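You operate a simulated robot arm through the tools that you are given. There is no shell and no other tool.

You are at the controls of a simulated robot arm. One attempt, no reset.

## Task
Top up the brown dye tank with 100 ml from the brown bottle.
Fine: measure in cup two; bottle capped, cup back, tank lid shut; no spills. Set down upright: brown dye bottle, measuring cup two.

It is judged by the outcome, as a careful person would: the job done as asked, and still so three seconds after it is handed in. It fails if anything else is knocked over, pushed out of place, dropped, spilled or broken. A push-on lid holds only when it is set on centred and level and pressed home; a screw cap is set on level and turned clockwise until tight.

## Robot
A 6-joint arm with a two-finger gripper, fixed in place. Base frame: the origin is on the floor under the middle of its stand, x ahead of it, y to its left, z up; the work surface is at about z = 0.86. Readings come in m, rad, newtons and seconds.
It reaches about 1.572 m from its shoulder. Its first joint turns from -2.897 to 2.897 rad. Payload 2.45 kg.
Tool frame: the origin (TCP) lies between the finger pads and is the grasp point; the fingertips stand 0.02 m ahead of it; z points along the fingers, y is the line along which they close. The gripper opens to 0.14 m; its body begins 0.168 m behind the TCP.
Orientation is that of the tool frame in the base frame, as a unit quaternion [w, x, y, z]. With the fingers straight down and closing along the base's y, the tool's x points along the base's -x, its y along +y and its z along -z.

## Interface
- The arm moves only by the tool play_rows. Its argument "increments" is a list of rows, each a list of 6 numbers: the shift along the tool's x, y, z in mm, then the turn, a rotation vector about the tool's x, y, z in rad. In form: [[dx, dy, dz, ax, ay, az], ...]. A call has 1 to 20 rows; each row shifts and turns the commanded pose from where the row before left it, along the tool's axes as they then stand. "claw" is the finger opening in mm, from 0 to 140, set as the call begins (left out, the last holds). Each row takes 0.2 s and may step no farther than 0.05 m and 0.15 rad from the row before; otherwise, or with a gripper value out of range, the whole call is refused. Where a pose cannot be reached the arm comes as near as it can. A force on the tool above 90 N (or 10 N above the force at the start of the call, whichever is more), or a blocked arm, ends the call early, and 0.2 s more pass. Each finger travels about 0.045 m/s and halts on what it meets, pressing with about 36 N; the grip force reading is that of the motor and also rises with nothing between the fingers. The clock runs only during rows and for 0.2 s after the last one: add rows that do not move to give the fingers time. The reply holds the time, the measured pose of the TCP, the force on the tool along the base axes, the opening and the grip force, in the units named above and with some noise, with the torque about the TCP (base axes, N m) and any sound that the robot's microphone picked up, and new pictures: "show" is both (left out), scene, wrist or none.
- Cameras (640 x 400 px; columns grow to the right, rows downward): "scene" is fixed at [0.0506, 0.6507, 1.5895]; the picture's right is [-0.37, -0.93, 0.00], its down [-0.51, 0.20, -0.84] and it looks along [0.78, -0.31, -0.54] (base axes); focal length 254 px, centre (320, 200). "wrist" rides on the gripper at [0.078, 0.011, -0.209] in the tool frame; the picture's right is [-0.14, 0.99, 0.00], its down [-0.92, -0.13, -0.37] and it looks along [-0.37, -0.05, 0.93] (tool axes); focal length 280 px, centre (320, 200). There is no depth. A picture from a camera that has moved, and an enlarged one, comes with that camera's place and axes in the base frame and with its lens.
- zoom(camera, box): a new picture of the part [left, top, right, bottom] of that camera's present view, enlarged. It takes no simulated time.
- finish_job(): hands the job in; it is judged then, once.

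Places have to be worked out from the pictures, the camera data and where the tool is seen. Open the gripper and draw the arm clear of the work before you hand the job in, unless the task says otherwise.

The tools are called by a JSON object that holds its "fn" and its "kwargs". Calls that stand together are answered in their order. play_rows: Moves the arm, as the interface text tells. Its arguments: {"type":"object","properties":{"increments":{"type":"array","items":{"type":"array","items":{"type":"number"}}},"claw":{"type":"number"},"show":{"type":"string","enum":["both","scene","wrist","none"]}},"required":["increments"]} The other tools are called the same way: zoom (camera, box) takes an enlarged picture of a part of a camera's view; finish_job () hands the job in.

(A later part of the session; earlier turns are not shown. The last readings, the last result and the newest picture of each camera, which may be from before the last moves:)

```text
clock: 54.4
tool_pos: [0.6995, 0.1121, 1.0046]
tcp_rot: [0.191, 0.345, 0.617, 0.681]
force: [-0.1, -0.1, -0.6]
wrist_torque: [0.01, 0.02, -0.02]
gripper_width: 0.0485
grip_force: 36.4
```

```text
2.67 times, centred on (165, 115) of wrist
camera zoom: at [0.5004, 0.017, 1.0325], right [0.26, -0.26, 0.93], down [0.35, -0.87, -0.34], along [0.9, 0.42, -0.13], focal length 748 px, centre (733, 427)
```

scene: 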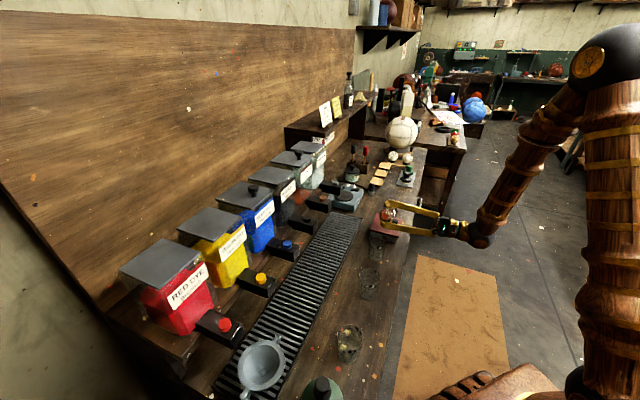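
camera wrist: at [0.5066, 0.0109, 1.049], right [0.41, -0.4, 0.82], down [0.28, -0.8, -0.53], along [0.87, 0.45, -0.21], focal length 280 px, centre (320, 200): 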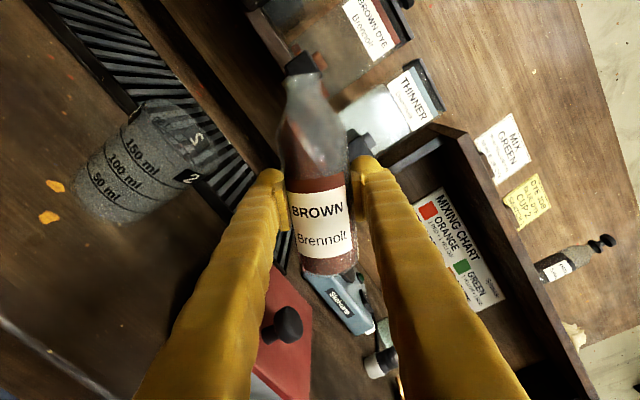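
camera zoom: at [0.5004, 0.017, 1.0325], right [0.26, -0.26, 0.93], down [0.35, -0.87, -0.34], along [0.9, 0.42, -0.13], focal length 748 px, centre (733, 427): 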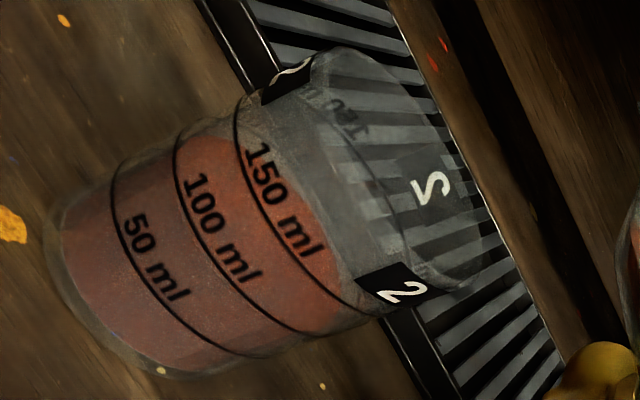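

My readings put the cup at about 94–96 ml. I do one short extra pour (~4 ml), then tilt back.

{"fn": "play_rows", "kwargs": {"increments": [[0, 0, 0, 0, 0, -0.1], [0, 0, 0, 0, 0, -0.1], [0, 0, 0, 0, 0, 0], [0, 0, 0, 0, 0, 0], [0, 0, 0, 0, 0, 0], [0, 0, 0, 0, 0, 0.1], [0, 0, 0, 0, 0, 0.1], [0, 0, 0, 0, 0, 0.1], [0, 0, 0, 0, 0, 0], [0, 0, 0, 0, 0, 0]], "show": "none"}}

{"fn": "zoom", "kwargs": {"camera": "scene", "box": [376, 246, 394, 258]}}

{"fn": "zoom", "kwargs": {"camera": "scene", "box": [376, 236, 392, 246]}}

{"fn": "zoom", "kwargs": {"camera": "wrist", "box": [90, 70, 220, 190]}}

```text
clock: 56.6
tool_pos: [0.6982, 0.1129, 1.0052]
tcp_rot: [0.157, 0.375, 0.6, 0.689]
force: [-0.2, -0.7, -1.2]
wrist_torque: [0.01, -0.03, -0.03]
gripper_width: 0.0483
grip_force: 36.1
```

```text
16.00 times, centred on (385, 252) of scene
camera zoom: at [0.0506, 0.6507, 1.5895], right [-0.37, -0.93, 0.0], down [-0.51, 0.2, -0.84], along [0.78, -0.31, -0.54], focal length 4069 px, centre (-720, -632)
```

zoom: 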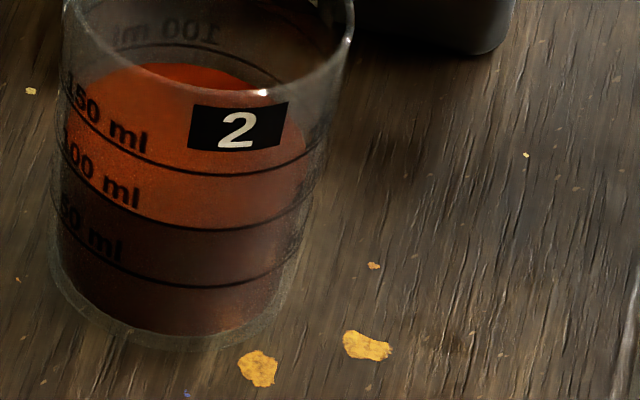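

```text
16.00 times, centred on (384, 241) of scene
camera zoom: at [0.0506, 0.6507, 1.5895], right [-0.37, -0.93, 0.0], down [-0.51, 0.2, -0.84], along [0.78, -0.31, -0.54], focal length 4069 px, centre (-704, -456)
```

zoom: 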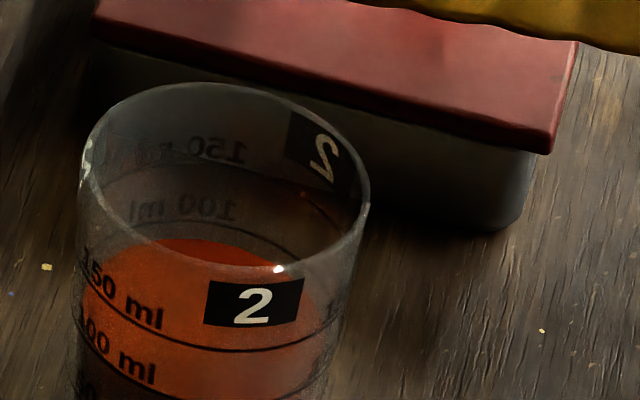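

```text
3.33 times, centred on (155, 130) of wrist
camera zoom: at [0.5026, 0.0147, 1.0397], right [0.32, -0.32, 0.89], down [0.33, -0.84, -0.42], along [0.89, 0.43, -0.17], focal length 935 px, centre (870, 433)
```

zoom: 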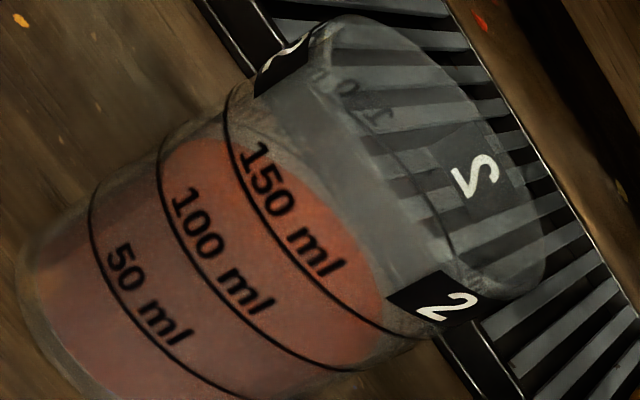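

Now about 97 ml. One more identical short pulse should bring it to about 99–100 ml.

{"fn": "play_rows", "kwargs": {"increments": [[0, 0, 0, 0, 0, -0.1], [0, 0, 0, 0, 0, -0.1], [0, 0, 0, 0, 0, -0.1], [0, 0, 0, 0, 0, 0], [0, 0, 0, 0, 0, 0], [0, 0, 0, 0, 0, 0], [0, 0, 0, 0, 0, 0.1], [0, 0, 0, 0, 0, 0.1], [0, 0, 0, 0, 0, 0.1], [0, 0, 0, 0, 0, 0], [0, 0, 0, 0, 0, 0]], "show": "none"}}

{"fn": "zoom", "kwargs": {"camera": "scene", "box": [376, 246, 394, 258]}}

{"fn": "zoom", "kwargs": {"camera": "scene", "box": [376, 236, 392, 246]}}

{"fn": "zoom", "kwargs": {"camera": "wrist", "box": [100, 90, 200, 180]}}

```text
clock: 59.0
tool_pos: [0.6989, 0.112, 1.0047]
tcp_rot: [0.156, 0.376, 0.599, 0.69]
force: [0.8, 0.1, -0.4]
wrist_torque: [0.03, -0.03, -0.03]
gripper_width: 0.0485
grip_force: 35.9
```

```text
16.00 times, centred on (385, 252) of scene
camera zoom: at [0.0506, 0.6507, 1.5895], right [-0.37, -0.93, 0.0], down [-0.51, 0.2, -0.84], along [0.78, -0.31, -0.54], focal length 4069 px, centre (-720, -632)
```

zoom: 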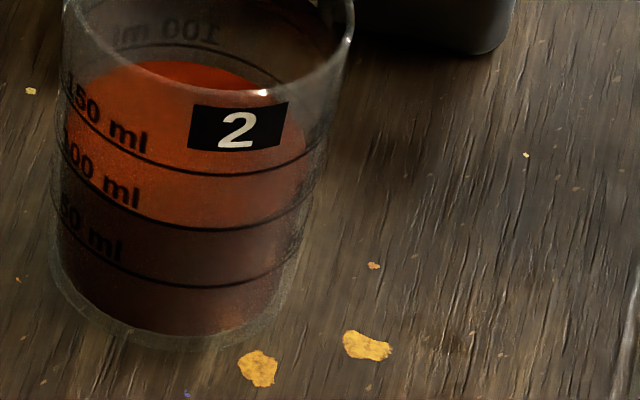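

```text
16.00 times, centred on (384, 241) of scene
camera zoom: at [0.0506, 0.6507, 1.5895], right [-0.37, -0.93, 0.0], down [-0.51, 0.2, -0.84], along [0.78, -0.31, -0.54], focal length 4069 px, centre (-704, -456)
```

zoom: 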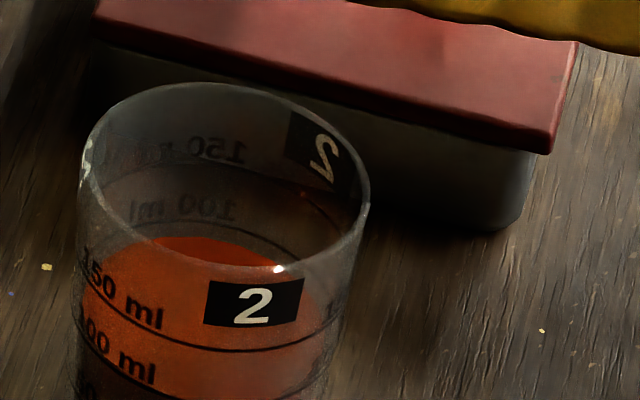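

```text
4.44 times, centred on (150, 135) of wrist
camera zoom: at [0.5027, 0.0149, 1.0395], right [0.32, -0.32, 0.89], down [0.33, -0.84, -0.42], along [0.89, 0.43, -0.17], focal length 1246 px, centre (1076, 489)
```

zoom: 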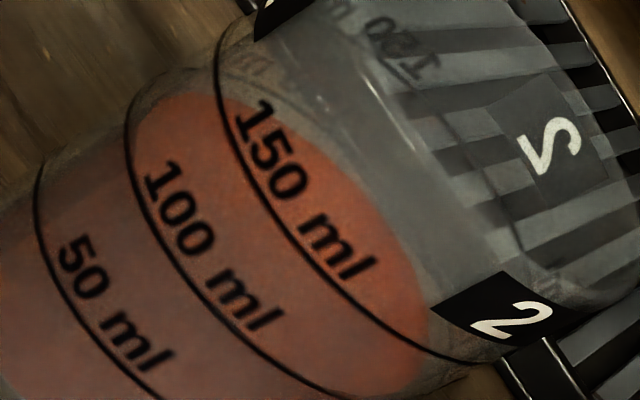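

The surface is now at the 100 ml ring by my estimate. I roll the bottle back upright (total 1.235 rad) and raise it.

{"fn": "play_rows", "kwargs": {"increments": [[0, 0, 0, 0, 0, 0.06], [0, 0, 0, 0, 0, 0.12], [0, 0, 0, 0, 0, 0.12], [0, 0, 0, 0, 0, 0.12], [0, 0, 0, 0, 0, 0.12], [0, 0, 0, 0, 0, 0.12], [0, 0, 0, 0, 0, 0.12], [0, 0, 0, 0, 0, 0.12], [0, 0, 0, 0, 0, 0.12], [0, 0, 0, 0, 0, 0.12], [0, 0, 0, 0, 0, 0.06], [0, 0, 0, 0, 0, 0.035], [8, 0, 0, 0, 0, 0], [20, 0, 0, 0, 0, 0], [22, 0, 0, 0, 0, 0], [14, 0, 0, 0, 0, 0], [6, 0, 0, 0, 0, 0], [0, 0, 0, 0, 0, 0]]}}

{"fn": "zoom", "kwargs": {"camera": "scene", "box": [340, 170, 460, 270]}}

```text
clock: 62.8
tool_pos: [0.6978, 0.1128, 1.0748]
tcp_rot: [-0.27, 0.653, 0.271, 0.653]
force: [0.8, 0.5, -1.3]
wrist_torque: [-0.03, -0.01, -0.03]
gripper_width: 0.0485
grip_force: 35.1
camera wrist: at [0.5586, -0.042, 1.1516], right [0.7, -0.7, -0.14], down [-0.35, -0.17, -0.92], along [0.62, 0.69, -0.37], focal length 280 px, centre (320, 200)
```

scene: 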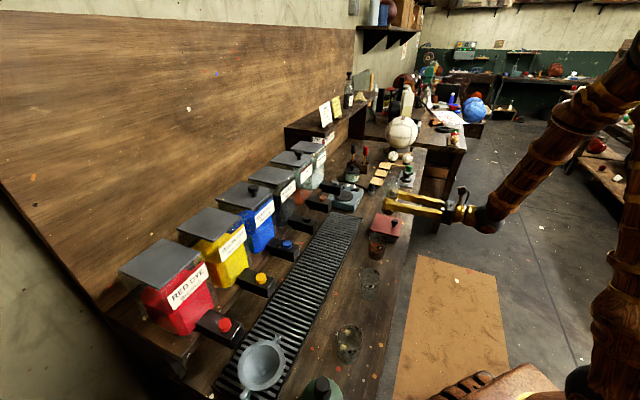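
wrist: 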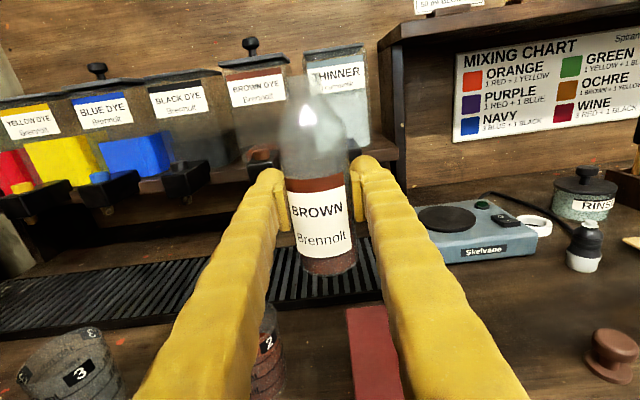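

```text
4.00 times, centred on (400, 220) of scene
camera zoom: at [0.0506, 0.6507, 1.5895], right [-0.37, -0.93, 0.0], down [-0.51, 0.2, -0.84], along [0.78, -0.31, -0.54], focal length 1017 px, centre (0, 120)
```

zoom: 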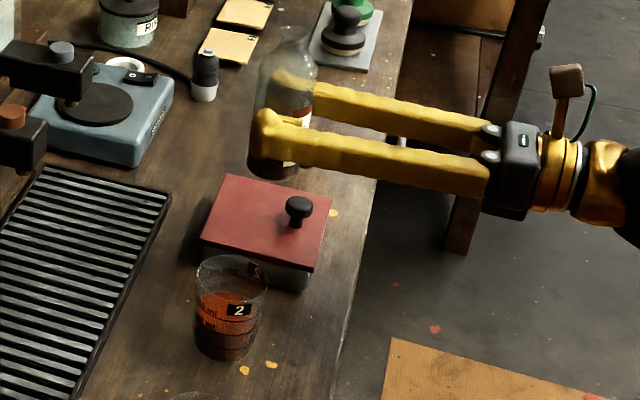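

The bottle level looks higher than I'd expect after pouring 100 ml, so I compare it closely before moving on.

{"fn": "zoom", "kwargs": {"camera": "wrist", "box": [250, 60, 390, 290]}}

{"fn": "zoom", "kwargs": {"camera": "scene", "box": [380, 170, 440, 230]}}

{"fn": "zoom", "kwargs": {"camera": "scene", "box": [374, 234, 406, 264]}}

```text
1.74 times, centred on (320, 175) of wrist
camera zoom: at [0.5586, -0.042, 1.1516], right [0.7, -0.7, -0.14], down [-0.35, -0.17, -0.92], along [0.62, 0.69, -0.37], focal length 488 px, centre (320, 244)
```

zoom: 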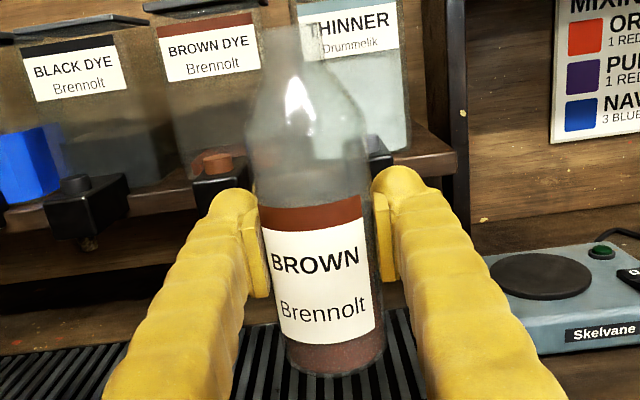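

```text
6.67 times, centred on (410, 200) of scene
camera zoom: at [0.0506, 0.6507, 1.5895], right [-0.37, -0.93, 0.0], down [-0.51, 0.2, -0.84], along [0.78, -0.31, -0.54], focal length 1696 px, centre (-280, 200)
```

zoom: 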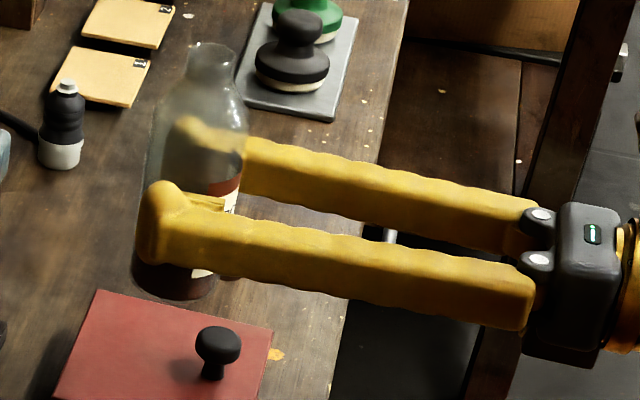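

```text
13.33 times, centred on (390, 249) of scene
camera zoom: at [0.0506, 0.6507, 1.5895], right [-0.37, -0.93, 0.0], down [-0.51, 0.2, -0.84], along [0.78, -0.31, -0.54], focal length 3391 px, centre (-613, -453)
```

zoom: 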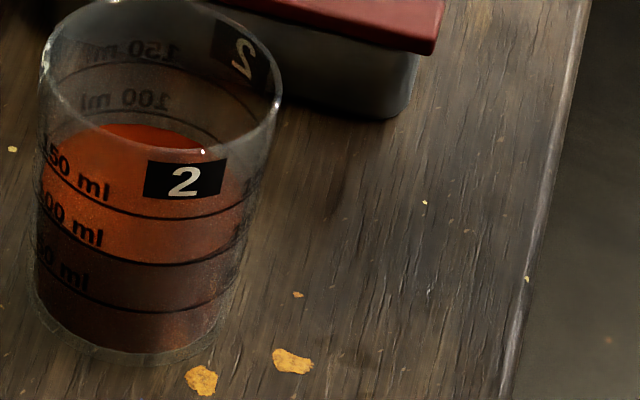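

The coloured band is just the label header; the clear glass above shows the level has dropped well down, and the cup's surface sits at the 100 ml ring. I carry the bottle back to its original spot at height.

{"fn": "play_rows", "kwargs": {"increments": [[0, 6, 0.75, 0, 0, 0], [0, 14, 0.75, 0, 0, 0], [0, 22, 0.75, 0, 0, 0], [0, 26, 0.75, 0, 0, 0], [0, 26, 0.75, 0, 0, 0], [0, 26, 0.75, 0, 0, 0], [0, 26, 0.75, 0, 0, 0], [0, 26, 0.75, 0, 0, 0], [0, 26, 0.75, 0, 0, 0], [0, 26, 0.75, 0, 0, 0], [0, 26, 0.75, 0, 0, 0], [0, 26, 0.75, 0, 0, 0], [0, 26, 0.75, 0, 0, 0], [0, 26, 0.75, 0, 0, 0], [0, 22, 0.75, 0, 0, 0], [0, 15, 0.75, 0, 0, 0], [0, 10, 0.75, 0, 0, 0], [0, 5.5, 0.75, 0, 0, 0], [0, 0, 0, 0, 0, 0], [0, 0, 0, 0, 0, 0]]}}

```text
clock: 67.0
tool_pos: [0.9783, -0.1463, 1.0742]
tcp_rot: [-0.271, 0.653, 0.271, 0.653]
force: [0.1, 0.2, -1.0]
wrist_torque: [0.0, 0.02, 0.02]
gripper_width: 0.0482
grip_force: 36.1
camera wrist: at [0.8381, -0.3009, 1.1512], right [0.7, -0.7, -0.14], down [-0.35, -0.17, -0.92], along [0.62, 0.69, -0.37], focal length 280 px, centre (320, 200)
```

scene: 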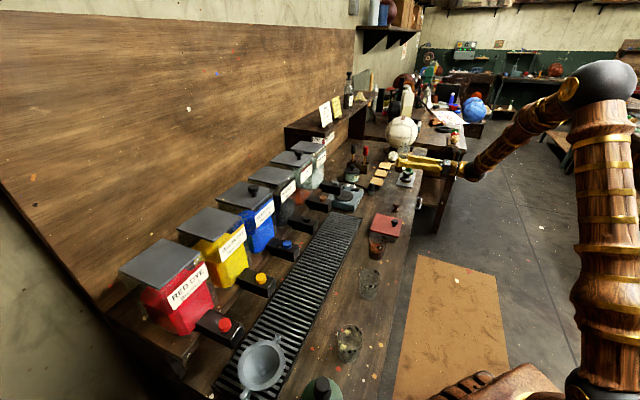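
wrist: 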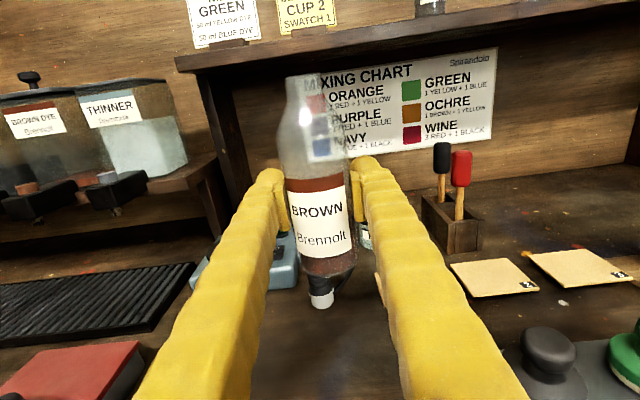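

I lower the bottle onto the table at its original place, slowly at the end.

{"fn": "play_rows", "kwargs": {"increments": [[-10, 0, 0, 0, 0, 0], [-20, 0, 0, 0, 0, 0], [-26, 0, 0, 0, 0, 0], [-26, 0, 0, 0, 0, 0], [-26, 0, 0, 0, 0, 0], [-20, 0, 0, 0, 0, 0], [-12, 0, 0, 0, 0, 0], [-5, 0, 0, 0, 0, 0], [-2, 0, 0, 0, 0, 0], [-2, 0, 0, 0, 0, 0], [-1.5, 0, 0, 0, 0, 0], [-1, 0, 0, 0, 0, 0], [0, 0, 0, 0, 0, 0]]}}

```text
clock: 69.8
tool_pos: [0.9779, -0.1473, 0.9233]
tcp_rot: [-0.27, 0.653, 0.27, 0.653]
force: [-0.3, 0.2, -0.4]
wrist_torque: [0.02, -0.01, 0.01]
gripper_width: 0.0481
grip_force: 36.2
camera wrist: at [0.8384, -0.3007, 1.0001], right [0.7, -0.7, -0.14], down [-0.35, -0.17, -0.92], along [0.62, 0.69, -0.37], focal length 280 px, centre (320, 200)
```

scene: 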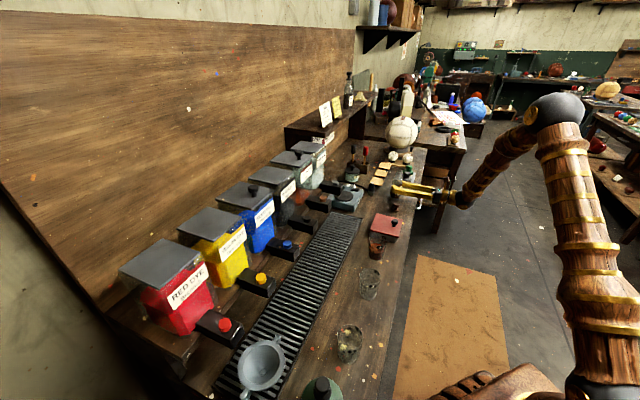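
wrist: 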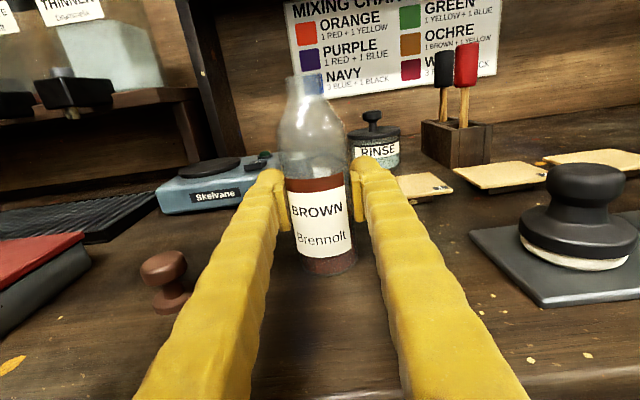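

Just about touching; I go down another 1.5 mm to seat it and check force.

{"fn": "play_rows", "kwargs": {"increments": [[-0.7, 0, 0, 0, 0, 0], [-0.7, 0, 0, 0, 0, 0], [0, 0, 0, 0, 0, 0]], "show": "none"}}

```text
clock: 70.6
tool_pos: [0.9779, -0.1474, 0.9222]
tcp_rot: [-0.271, 0.652, 0.271, 0.654]
force: [-2.0, 2.0, 12.0]
wrist_torque: [0.17, 0.22, 0.01]
gripper_width: 0.0487
grip_force: 35.8
```

Contact at 12 N: seated. I relieve 0.4 mm and open the fingers to 90 mm.

{"fn": "play_rows", "kwargs": {"increments": [[0.5, 0, 0, 0, 0, 0], [0, 0, 0, 0, 0, 0]], "show": "none"}}

{"fn": "play_rows", "kwargs": {"increments": [[0, 0, 0, 0, 0, 0], [0, 0, 0, 0, 0, 0], [0, 0, 0, 0, 0, 0], [0, 0, 0, 0, 0, 0]], "claw": 90, "show": "wrist"}}

```text
clock: 71.2
tool_pos: [0.9777, -0.1466, 0.9233]
tcp_rot: [-0.271, 0.653, 0.271, 0.653]
force: [1.0, 1.2, 11.4]
wrist_torque: [-0.01, -0.03, 0.1]
gripper_width: 0.0486
grip_force: 35.5
```

```text
clock: 72.2
tool_pos: [0.9779, -0.1467, 0.9217]
tcp_rot: [-0.271, 0.653, 0.271, 0.654]
force: [-0.4, 0.1, 0.2]
wrist_torque: [-0.02, 0.01, 0.01]
gripper_width: 0.0897
grip_force: 0.0
camera wrist: at [0.8383, -0.3008, 0.999], right [0.7, -0.7, -0.14], down [-0.35, -0.17, -0.92], along [0.62, 0.69, -0.37], focal length 280 px, centre (320, 200)
```

wrist: 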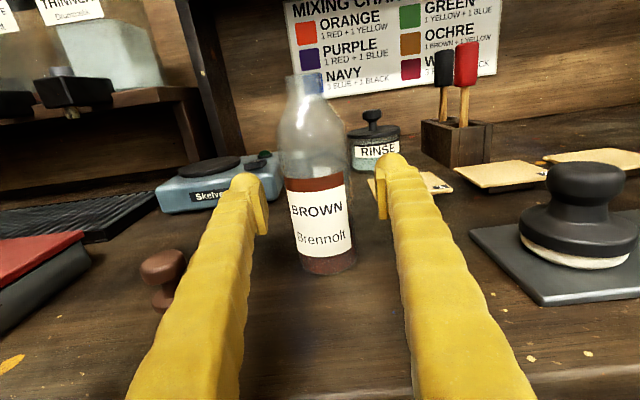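

Released; the bottle stands upright. I zoom in to fix its exact axis (for capping) and also the level.

{"fn": "zoom", "kwargs": {"camera": "wrist", "box": [250, 60, 390, 290]}}

{"fn": "zoom", "kwargs": {"camera": "wrist", "box": [270, 60, 370, 130]}}

{"fn": "zoom", "kwargs": {"camera": "wrist", "box": [280, 220, 380, 290]}}

```text
1.74 times, centred on (320, 175) of wrist
camera zoom: at [0.8383, -0.3008, 0.999], right [0.7, -0.7, -0.14], down [-0.35, -0.17, -0.92], along [0.62, 0.69, -0.37], focal length 488 px, centre (320, 244)
```

zoom: 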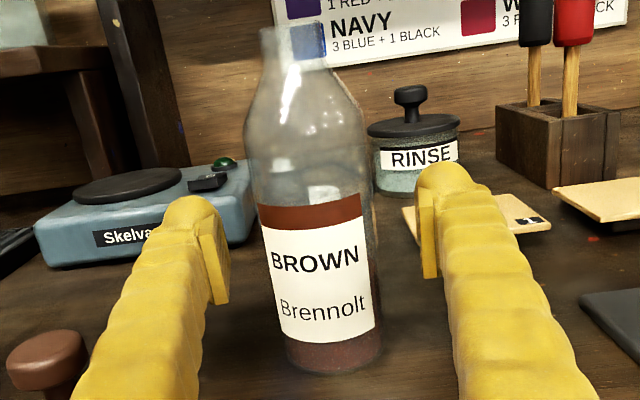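

```text
5.71 times, centred on (320, 95) of wrist
camera zoom: at [0.8383, -0.3008, 0.999], right [0.7, -0.7, -0.14], down [-0.35, -0.17, -0.92], along [0.62, 0.69, -0.37], focal length 1602 px, centre (320, 800)
```

zoom: 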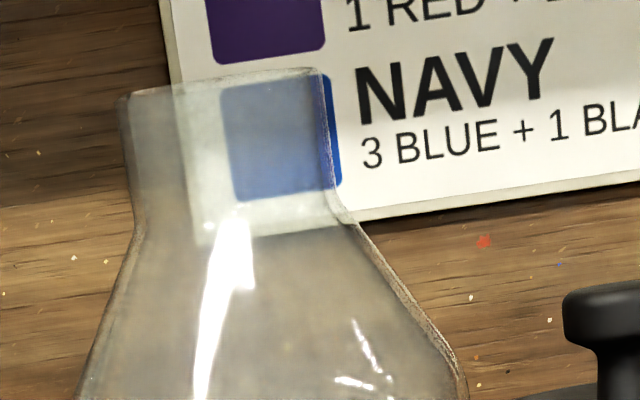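

```text
5.71 times, centred on (330, 255) of wrist
camera zoom: at [0.8383, -0.3008, 0.999], right [0.7, -0.7, -0.14], down [-0.35, -0.17, -0.92], along [0.62, 0.69, -0.37], focal length 1602 px, centre (263, -114)
```

zoom: 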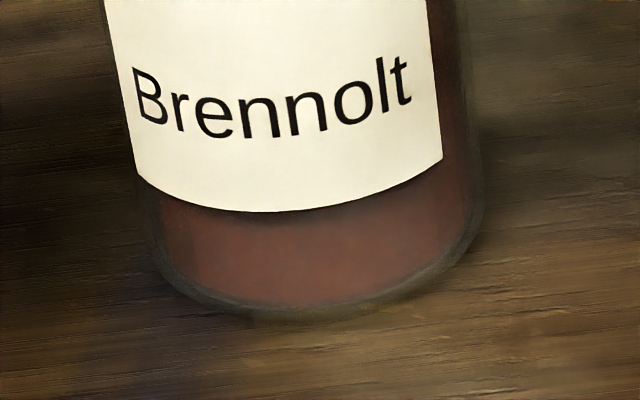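

Bottle axis fixed at e≈0.795, n≈0.589, mouth z≈1.008. I back out, then swing the camera low to the left to take a near-eye-level reading of cup 2.

{"fn": "play_rows", "kwargs": {"increments": [[0, 0, -20, 0, 0, 0], [0, 0, -40, 0, 0, 0], [0, 0, -45, 0, 0, 0], [0, 0, -45, 0, 0, 0], [0, 0, -45, 0, 0, 0], [0, -36, 0, 0, 0, 0], [0, -36, 0, 0, 0, 0], [0, -36, 0, 0, 0, 0], [0, -36, 0, 0, 0, 0], [0, 0, 0, 0.14, 0, 0], [0, 0, 0, 0.14, 0, 0], [0, 0, 0, 0.14, 0, 0], [0, 0, 0, 0.14, 0, 0], [0, 0, 0, 0.14, 0, 0], [0, 0, 0, 0.14, 0, 0]]}}

```text
clock: 75.4
tool_pos: [0.7386, -0.1823, 0.9224]
tcp_rot: [0.514, -0.485, -0.514, -0.486]
force: [-0.1, 0.3, 0.1]
wrist_torque: [-0.03, -0.03, -0.02]
gripper_width: 0.09
grip_force: 0.0
camera wrist: at [0.7613, -0.3899, 0.9993], right [0.99, 0.06, -0.14], down [-0.11, -0.38, -0.92], along [-0.1, 0.93, -0.37], focal length 280 px, centre (320, 200)
```

scene: 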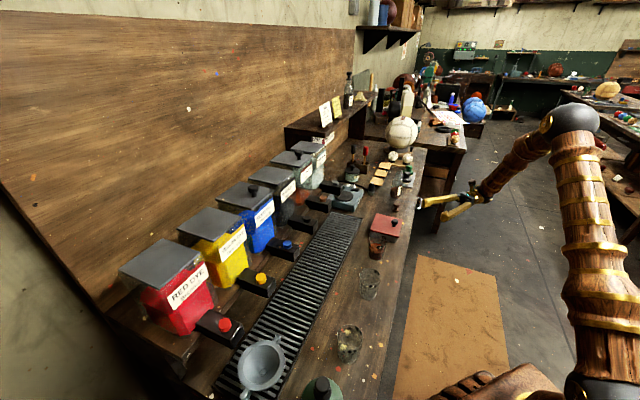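
wrist: 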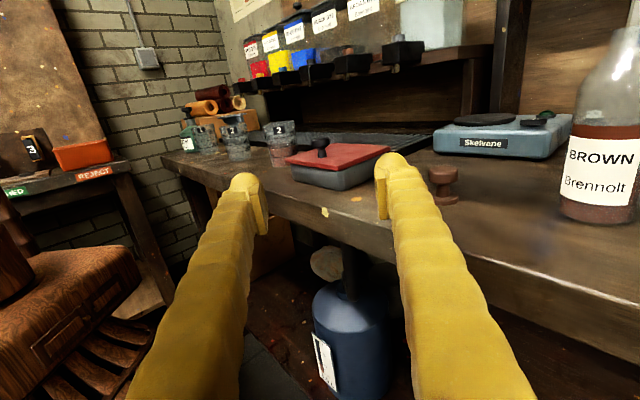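

{"fn": "zoom", "kwargs": {"camera": "wrist", "box": [258, 110, 308, 175]}}

{"fn": "zoom", "kwargs": {"camera": "wrist", "box": [400, 120, 640, 270]}}

```text
6.15 times, centred on (283, 142) of wrist
camera zoom: at [0.7613, -0.3899, 0.9993], right [0.99, 0.06, -0.14], down [-0.11, -0.38, -0.92], along [-0.1, 0.93, -0.37], focal length 1726 px, centre (548, 554)
```

zoom: 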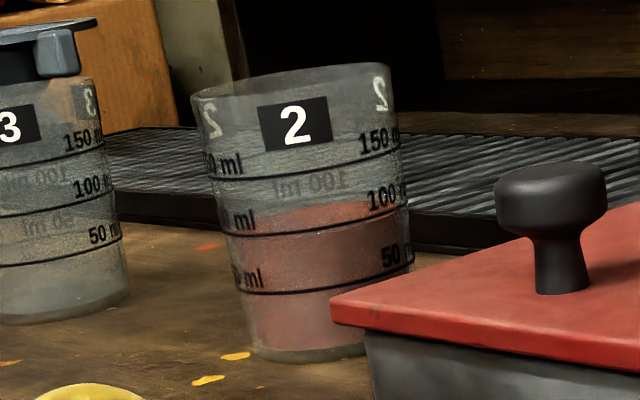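

```text
2.67 times, centred on (520, 195) of wrist
camera zoom: at [0.7613, -0.3899, 0.9993], right [0.99, 0.06, -0.14], down [-0.11, -0.38, -0.92], along [-0.1, 0.93, -0.37], focal length 748 px, centre (-213, 213)
```

zoom: 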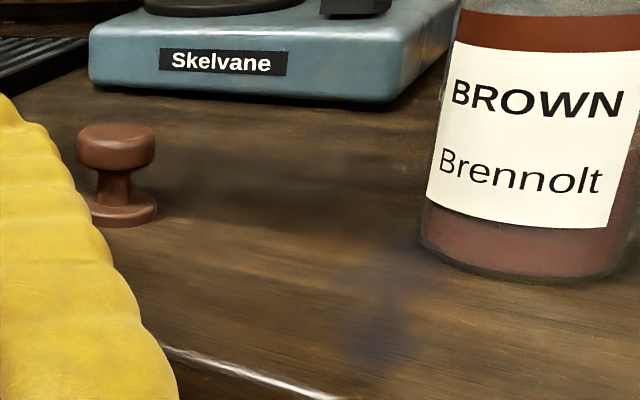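

An excellent near-level view. I zoom in tighter on the 100 ml ring and the surface.

{"fn": "zoom", "kwargs": {"camera": "wrist", "box": [272, 132, 294, 148]}}

{"fn": "zoom", "kwargs": {"camera": "wrist", "box": [270, 120, 296, 170]}}

```text
16.00 times, centred on (283, 140) of wrist
camera zoom: at [0.7613, -0.3899, 0.9993], right [0.99, 0.06, -0.14], down [-0.11, -0.38, -0.92], along [-0.1, 0.93, -0.37], focal length 4486 px, centre (912, 1160)
```

zoom: 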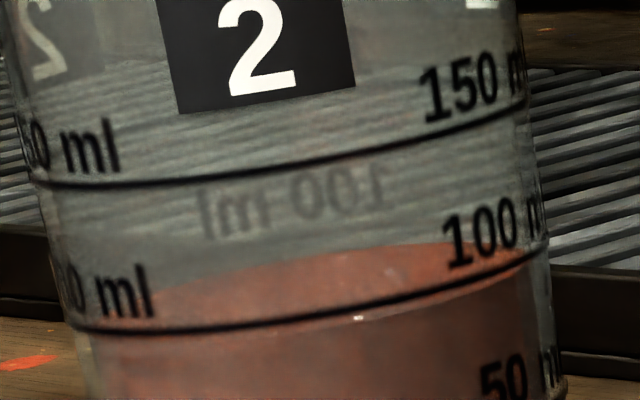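

```text
8.00 times, centred on (283, 145) of wrist
camera zoom: at [0.7613, -0.3899, 0.9993], right [0.99, 0.06, -0.14], down [-0.11, -0.38, -0.92], along [-0.1, 0.93, -0.37], focal length 2243 px, centre (616, 640)
```

zoom: 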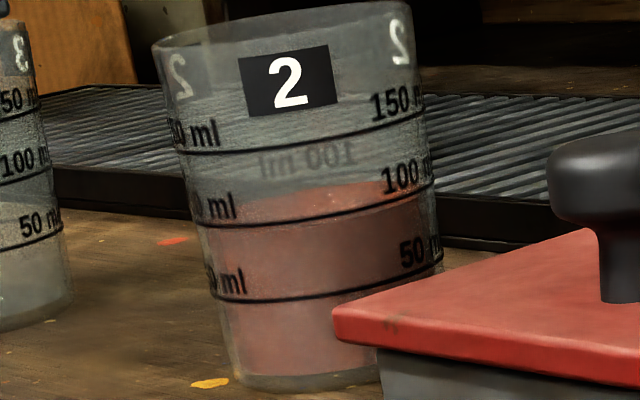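

The near-level view shows the surface right at the 100 ml ring (±1–2 ml) — good. Now for the cap: I raise, un-yaw, pitch the gripper straight down and move above the cap at about e≈0.673, n≈0.556.

{"fn": "play_rows", "kwargs": {"increments": [[42, 0, 0, -0.14, 0, 0], [42, 0, 0, -0.14, 0, 0], [42, 0, 0, -0.14, 0, 0], [42, 0, 0, -0.14, 0, 0], [42, 0, 0, -0.14, 0, 0], [42, 0, 0, -0.14, 0, 0], [0, 0, 0, 0, -0.1428, 0], [0, 0, 0, 0, -0.1428, 0], [0, 0, 0, 0, -0.1428, 0], [0, 0, 0, 0, -0.1428, 0], [0, 0, 0, 0, -0.1428, 0], [0, 0, 0, 0, -0.1428, 0], [0, 0, 0, 0, -0.1428, 0], [0, 0, 0, 0, -0.1428, 0], [0, 0, 0, 0, -0.1428, 0], [0, 0, 0, 0, -0.1428, 0], [0, 0, 0, 0, -0.1428, 0], [48, 7, 0, 0, 0, 0], [48, 7, 0, 0, 0, 0], [48, 7, 0, 0, 0, 0]], "claw": 80}}

```text
clock: 79.6
tool_pos: [0.854, -0.0945, 1.1727]
tcp_rot: [0.0, 0.924, 0.383, -0.001]
force: [-0.5, 0.9, 0.7]
wrist_torque: [-0.03, -0.04, -0.01]
gripper_width: 0.0797
grip_force: 0.0
camera wrist: at [0.918, -0.0456, 1.382], right [0.6, -0.8, 0.0], down [-0.74, -0.56, 0.37], along [-0.29, -0.22, -0.93], focal length 280 px, centre (320, 200)
```

scene: 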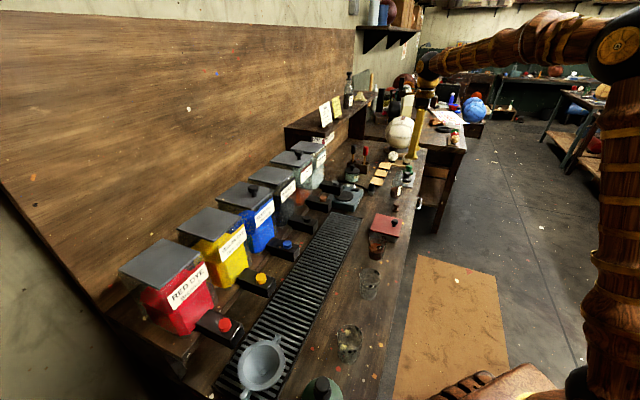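
wrist: 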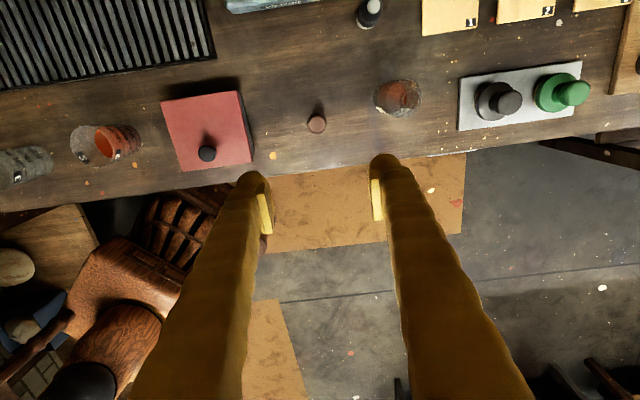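

I zoom in on the cap and bottle from above.

{"fn": "zoom", "kwargs": {"camera": "wrist", "box": [290, 90, 350, 150]}}

{"fn": "zoom", "kwargs": {"camera": "wrist", "box": [360, 70, 440, 130]}}

```text
6.67 times, centred on (320, 120) of wrist
camera zoom: at [0.918, -0.0456, 1.382], right [0.6, -0.8, 0.0], down [-0.74, -0.56, 0.37], along [-0.29, -0.22, -0.93], focal length 1869 px, centre (320, 733)
```

zoom: 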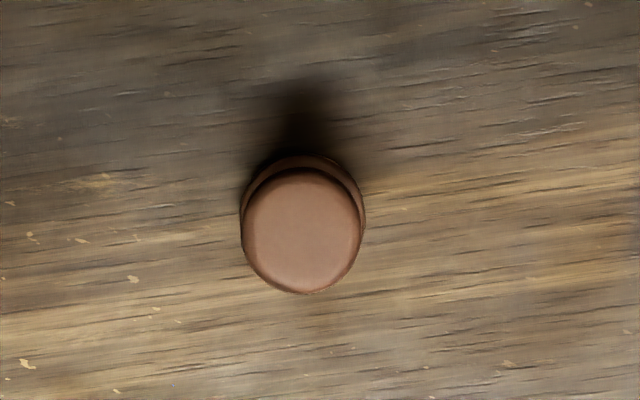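

```text
6.67 times, centred on (400, 100) of wrist
camera zoom: at [0.918, -0.0456, 1.382], right [0.6, -0.8, 0.0], down [-0.74, -0.56, 0.37], along [-0.29, -0.22, -0.93], focal length 1869 px, centre (-213, 867)
```

zoom: 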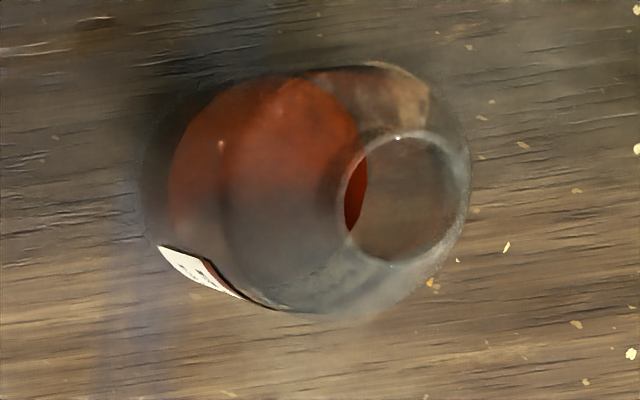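

Cap located at e≈0.669, n≈0.559 (knob ~30 mm, top z≈0.905); mouth at e≈0.794, n≈0.587. I centre over the cap and descend to z≈0.96 to re-check.

{"fn": "play_rows", "kwargs": {"increments": [[21.9, -1.7, 0, 0, 0, 0], [0, 0, 45, 0, 0, 0], [0, 0, 45, 0, 0, 0], [0, 0, 45, 0, 0, 0], [0, 0, 45, 0, 0, 0], [0, 0, 25, 0, 0, 0], [0, 0, 8, 0, 0, 0]], "claw": 80}}

{"fn": "zoom", "kwargs": {"camera": "wrist", "box": [230, 40, 400, 200]}}

```text
clock: 81.2
tool_pos: [0.87, -0.0792, 0.96]
tcp_rot: [0.0, 0.924, 0.383, 0.001]
force: [-0.7, -0.1, 0.3]
wrist_torque: [0.0, 0.01, -0.03]
gripper_width: 0.0799
grip_force: 0.1
camera wrist: at [0.9323, -0.0303, 1.1683], right [0.6, -0.8, 0.0], down [-0.74, -0.56, 0.37], along [-0.29, -0.22, -0.93], focal length 280 px, centre (320, 200)
```

scene: 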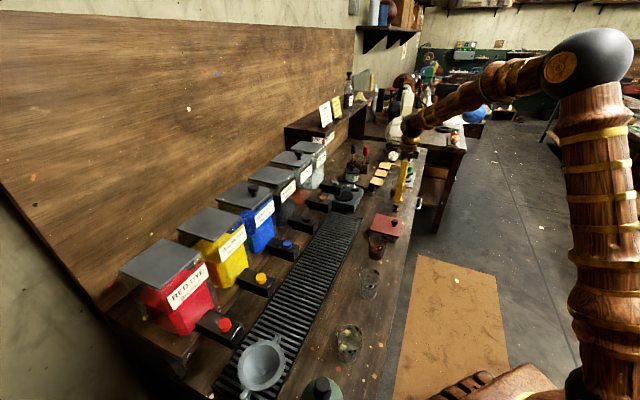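
wrist: 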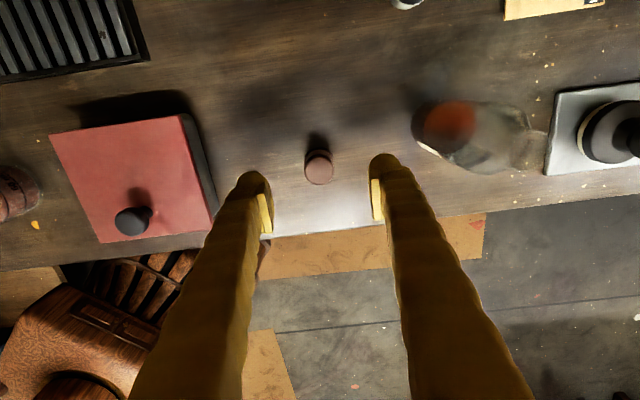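

```text
2.50 times, centred on (315, 120) of wrist
camera zoom: at [0.9323, -0.0303, 1.1683], right [0.6, -0.8, 0.0], down [-0.74, -0.56, 0.37], along [-0.29, -0.22, -0.93], focal length 701 px, centre (332, 400)
```

zoom: 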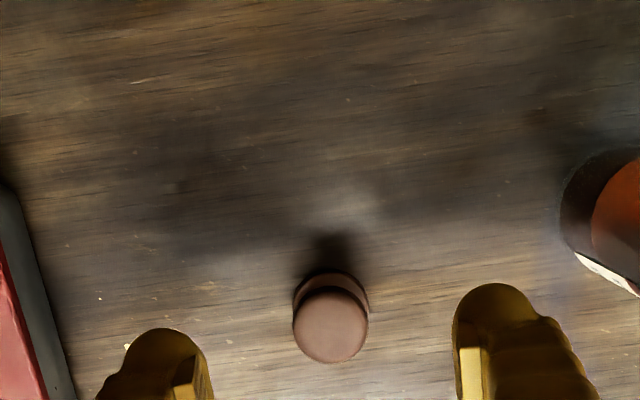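

Knob now reads e≈0.670, n≈0.562. I nudge +2.5 mm in n, descend so the pads flank the knob (TCP z≈0.897), then close.

{"fn": "play_rows", "kwargs": {"increments": [[2.5, -1.2, 10, 0, 0, 0], [0, 0, 20, 0, 0, 0], [0, 0, 20, 0, 0, 0], [0, 0, 10, 0, 0, 0], [0, 0, 3, 0, 0, 0], [0, 0, 0, 0, 0, 0]], "claw": 80, "show": "wrist"}}

{"fn": "zoom", "kwargs": {"camera": "wrist", "box": [230, 130, 400, 260]}}

```text
clock: 82.6
tool_pos: [0.8694, -0.076, 0.8976]
tcp_rot: [0.0, 0.924, 0.383, 0.0]
force: [0.3, 0.4, 0.1]
wrist_torque: [0.04, 0.01, 0.02]
gripper_width: 0.0798
grip_force: 0.0
camera wrist: at [0.9331, -0.0273, 1.1057], right [0.6, -0.8, 0.0], down [-0.74, -0.56, 0.37], along [-0.29, -0.22, -0.93], focal length 280 px, centre (320, 200)
```

wrist: 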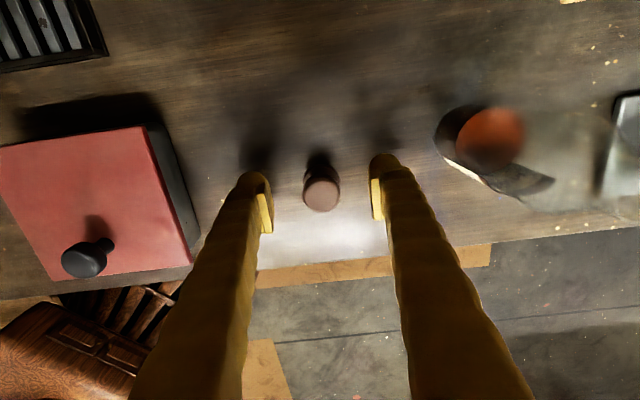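

```text
3.08 times, centred on (315, 195) of wrist
camera zoom: at [0.9331, -0.0273, 1.1057], right [0.6, -0.8, 0.0], down [-0.74, -0.56, 0.37], along [-0.29, -0.22, -0.93], focal length 863 px, centre (335, 215)
```

zoom: 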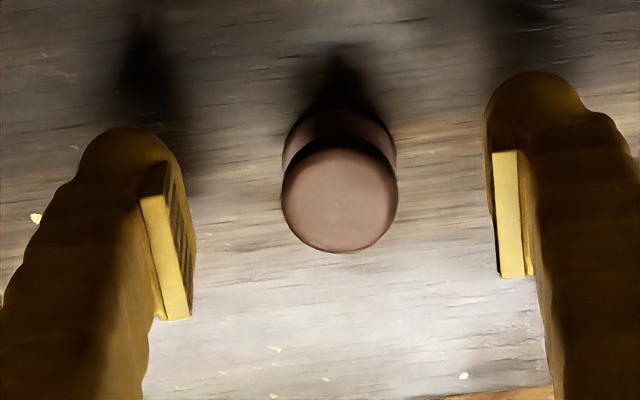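

Knob centre reads n≈0.564, 3 mm ahead of the TCP. I shift +3 mm and close the fingers on the knob.

{"fn": "play_rows", "kwargs": {"increments": [[3, 0.8, 0, 0, 0, 0], [0, 0, 0, 0, 0, 0]], "show": "none"}}

{"fn": "play_rows", "kwargs": {"increments": [[0, 0, 0, 0, 0, 0], [0, 0, 0, 0, 0, 0], [0, 0, 0, 0, 0, 0], [0, 0, 0, 0, 0, 0], [0, 0, 0, 0, 0, 0]], "claw": 0, "show": "wrist"}}

{"fn": "zoom", "kwargs": {"camera": "wrist", "box": [230, 130, 400, 260]}}

```text
clock: 83.2
tool_pos: [0.8723, -0.0745, 0.8984]
tcp_rot: [0.0, 0.924, 0.383, 0.0]
force: [0.1, 0.8, -0.8]
wrist_torque: [-0.02, 0.0, 0.02]
gripper_width: 0.0798
grip_force: 0.0
```

```text
clock: 84.4
tool_pos: [0.8722, -0.0743, 0.8985]
tcp_rot: [0.0, 0.924, 0.383, 0.0]
force: [0.2, -1.1, -0.6]
wrist_torque: [-0.01, 0.0, 0.0]
gripper_width: 0.0279
grip_force: 35.4
camera wrist: at [0.936, -0.0258, 1.1058], right [0.6, -0.8, 0.0], down [-0.74, -0.56, 0.37], along [-0.29, -0.22, -0.93], focal length 280 px, centre (320, 200)
```

wrist: 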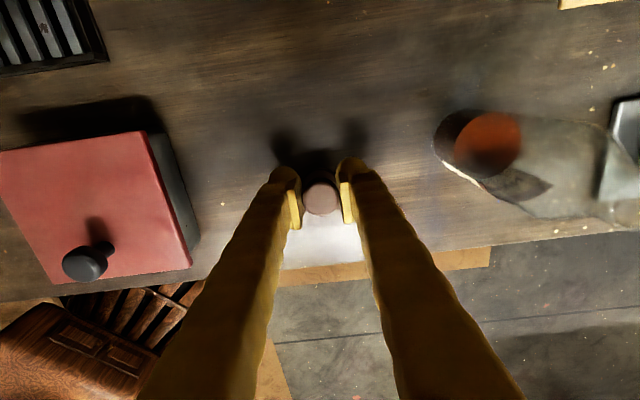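

```text
3.08 times, centred on (315, 195) of wrist
camera zoom: at [0.936, -0.0258, 1.1058], right [0.6, -0.8, 0.0], down [-0.74, -0.56, 0.37], along [-0.29, -0.22, -0.93], focal length 863 px, centre (335, 215)
```

zoom: 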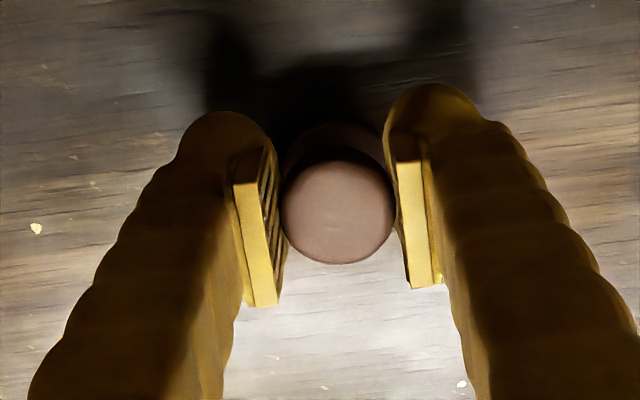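

Cap gripped (28 mm) and centred on the TCP both ways. I lift it straight up 200 mm.

{"fn": "play_rows", "kwargs": {"increments": [[0, 0, -10, 0, 0, 0], [0, 0, -30, 0, 0, 0], [0, 0, -40, 0, 0, 0], [0, 0, -40, 0, 0, 0], [0, 0, -40, 0, 0, 0], [0, 0, -30, 0, 0, 0], [0, 0, -10, 0, 0, 0], [0, 0, 0, 0, 0, 0]]}}

{"fn": "zoom", "kwargs": {"camera": "wrist", "box": [360, 60, 450, 140]}}

{"fn": "zoom", "kwargs": {"camera": "scene", "box": [375, 150, 435, 210]}}

```text
clock: 86.2
tool_pos: [0.8728, -0.0754, 1.0975]
tcp_rot: [0.0, 0.924, 0.383, 0.001]
force: [0.1, -0.1, -0.3]
wrist_torque: [-0.01, -0.01, 0.0]
gripper_width: 0.0278
grip_force: 36.2
camera wrist: at [0.9361, -0.026, 1.3062], right [0.6, -0.8, 0.0], down [-0.74, -0.56, 0.37], along [-0.29, -0.22, -0.93], focal length 280 px, centre (320, 200)
```

scene: 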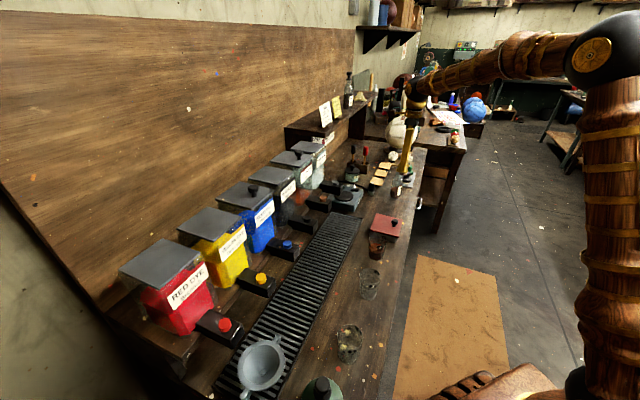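
wrist: 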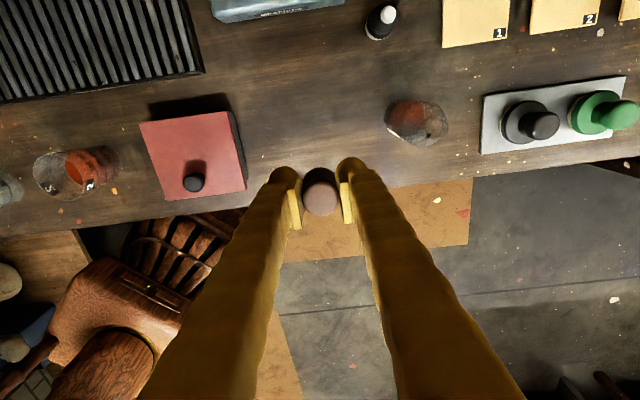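

```text
5.00 times, centred on (405, 100) of wrist
camera zoom: at [0.9361, -0.026, 1.3062], right [0.6, -0.8, 0.0], down [-0.74, -0.56, 0.37], along [-0.29, -0.22, -0.93], focal length 1402 px, centre (-105, 700)
```

zoom: 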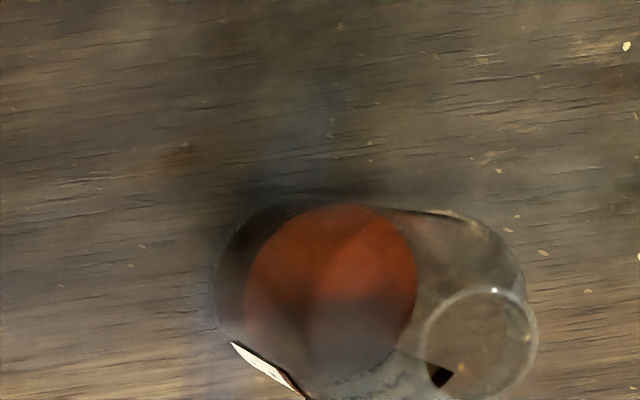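

```text
6.67 times, centred on (405, 180) of scene
camera zoom: at [0.0506, 0.6507, 1.5895], right [-0.37, -0.93, 0.0], down [-0.51, 0.2, -0.84], along [0.78, -0.31, -0.54], focal length 1696 px, centre (-247, 333)
```

zoom: 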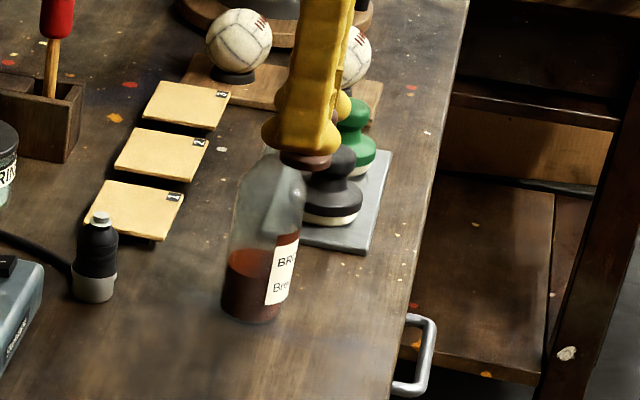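

The mouth reads e≈0.795, n≈0.586–0.587. I move the cap directly above it at this height.

{"fn": "play_rows", "kwargs": {"increments": [[4, 20, 0, 0, 0, 0], [5, 28, 0, 0, 0, 0], [5, 28, 0, 0, 0, 0], [5, 28, 0, 0, 0, 0], [3, 15, 0, 0, 0, 0], [1.2, 5.5, 0, 0, 0, 0], [0, 0, 20, 0, 0, 0], [0, 0, 10, 0, 0, 0], [0, 0, 0, 0, 0, 0]]}}

{"fn": "zoom", "kwargs": {"camera": "scene", "box": [375, 150, 435, 210]}}

{"fn": "zoom", "kwargs": {"camera": "wrist", "box": [260, 130, 400, 250]}}

```text
clock: 88.2
tool_pos: [0.9775, -0.1453, 1.0684]
tcp_rot: [0.0, 0.924, 0.383, -0.001]
force: [0.3, 0.4, -1.2]
wrist_torque: [0.02, 0.01, 0.0]
gripper_width: 0.0272
grip_force: 35.6
camera wrist: at [1.0407, -0.0973, 1.2761], right [0.6, -0.8, 0.0], down [-0.74, -0.56, 0.37], along [-0.29, -0.22, -0.93], focal length 280 px, centre (320, 200)
```

scene: 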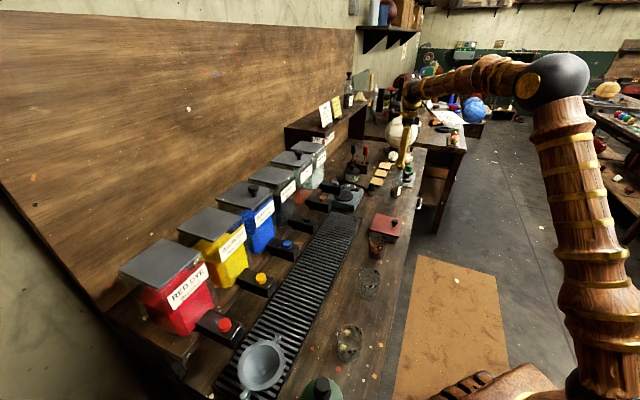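
wrist: 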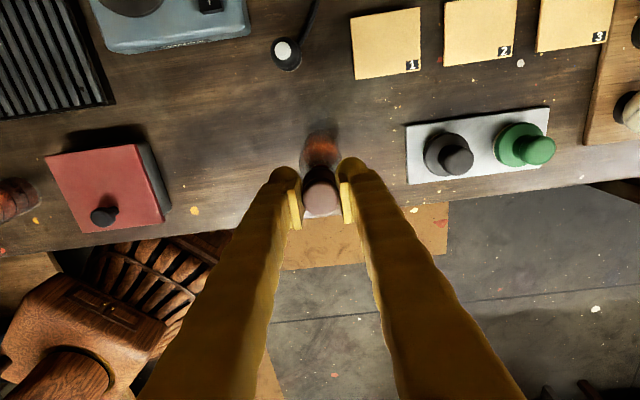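

```text
6.67 times, centred on (405, 180) of scene
camera zoom: at [0.0506, 0.6507, 1.5895], right [-0.37, -0.93, 0.0], down [-0.51, 0.2, -0.84], along [0.78, -0.31, -0.54], focal length 1696 px, centre (-247, 333)
```

zoom: 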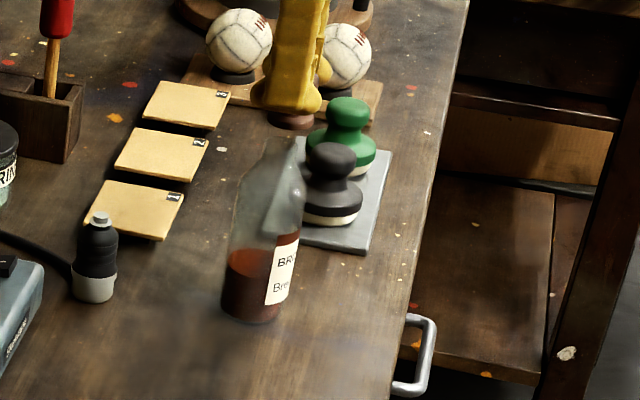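

```text
3.33 times, centred on (330, 190) of wrist
camera zoom: at [1.0407, -0.0973, 1.2761], right [0.6, -0.8, 0.0], down [-0.74, -0.56, 0.37], along [-0.29, -0.22, -0.93], focal length 935 px, centre (287, 233)
```

zoom: 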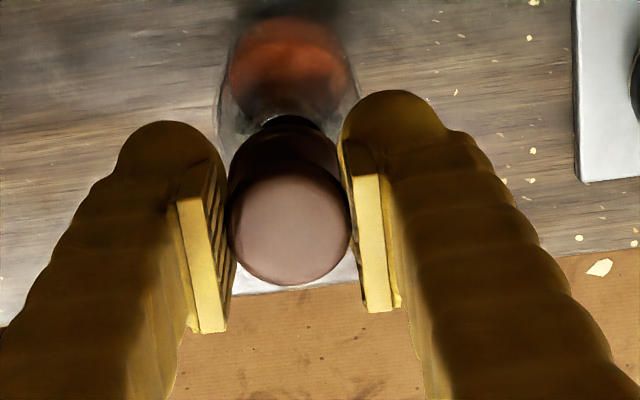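

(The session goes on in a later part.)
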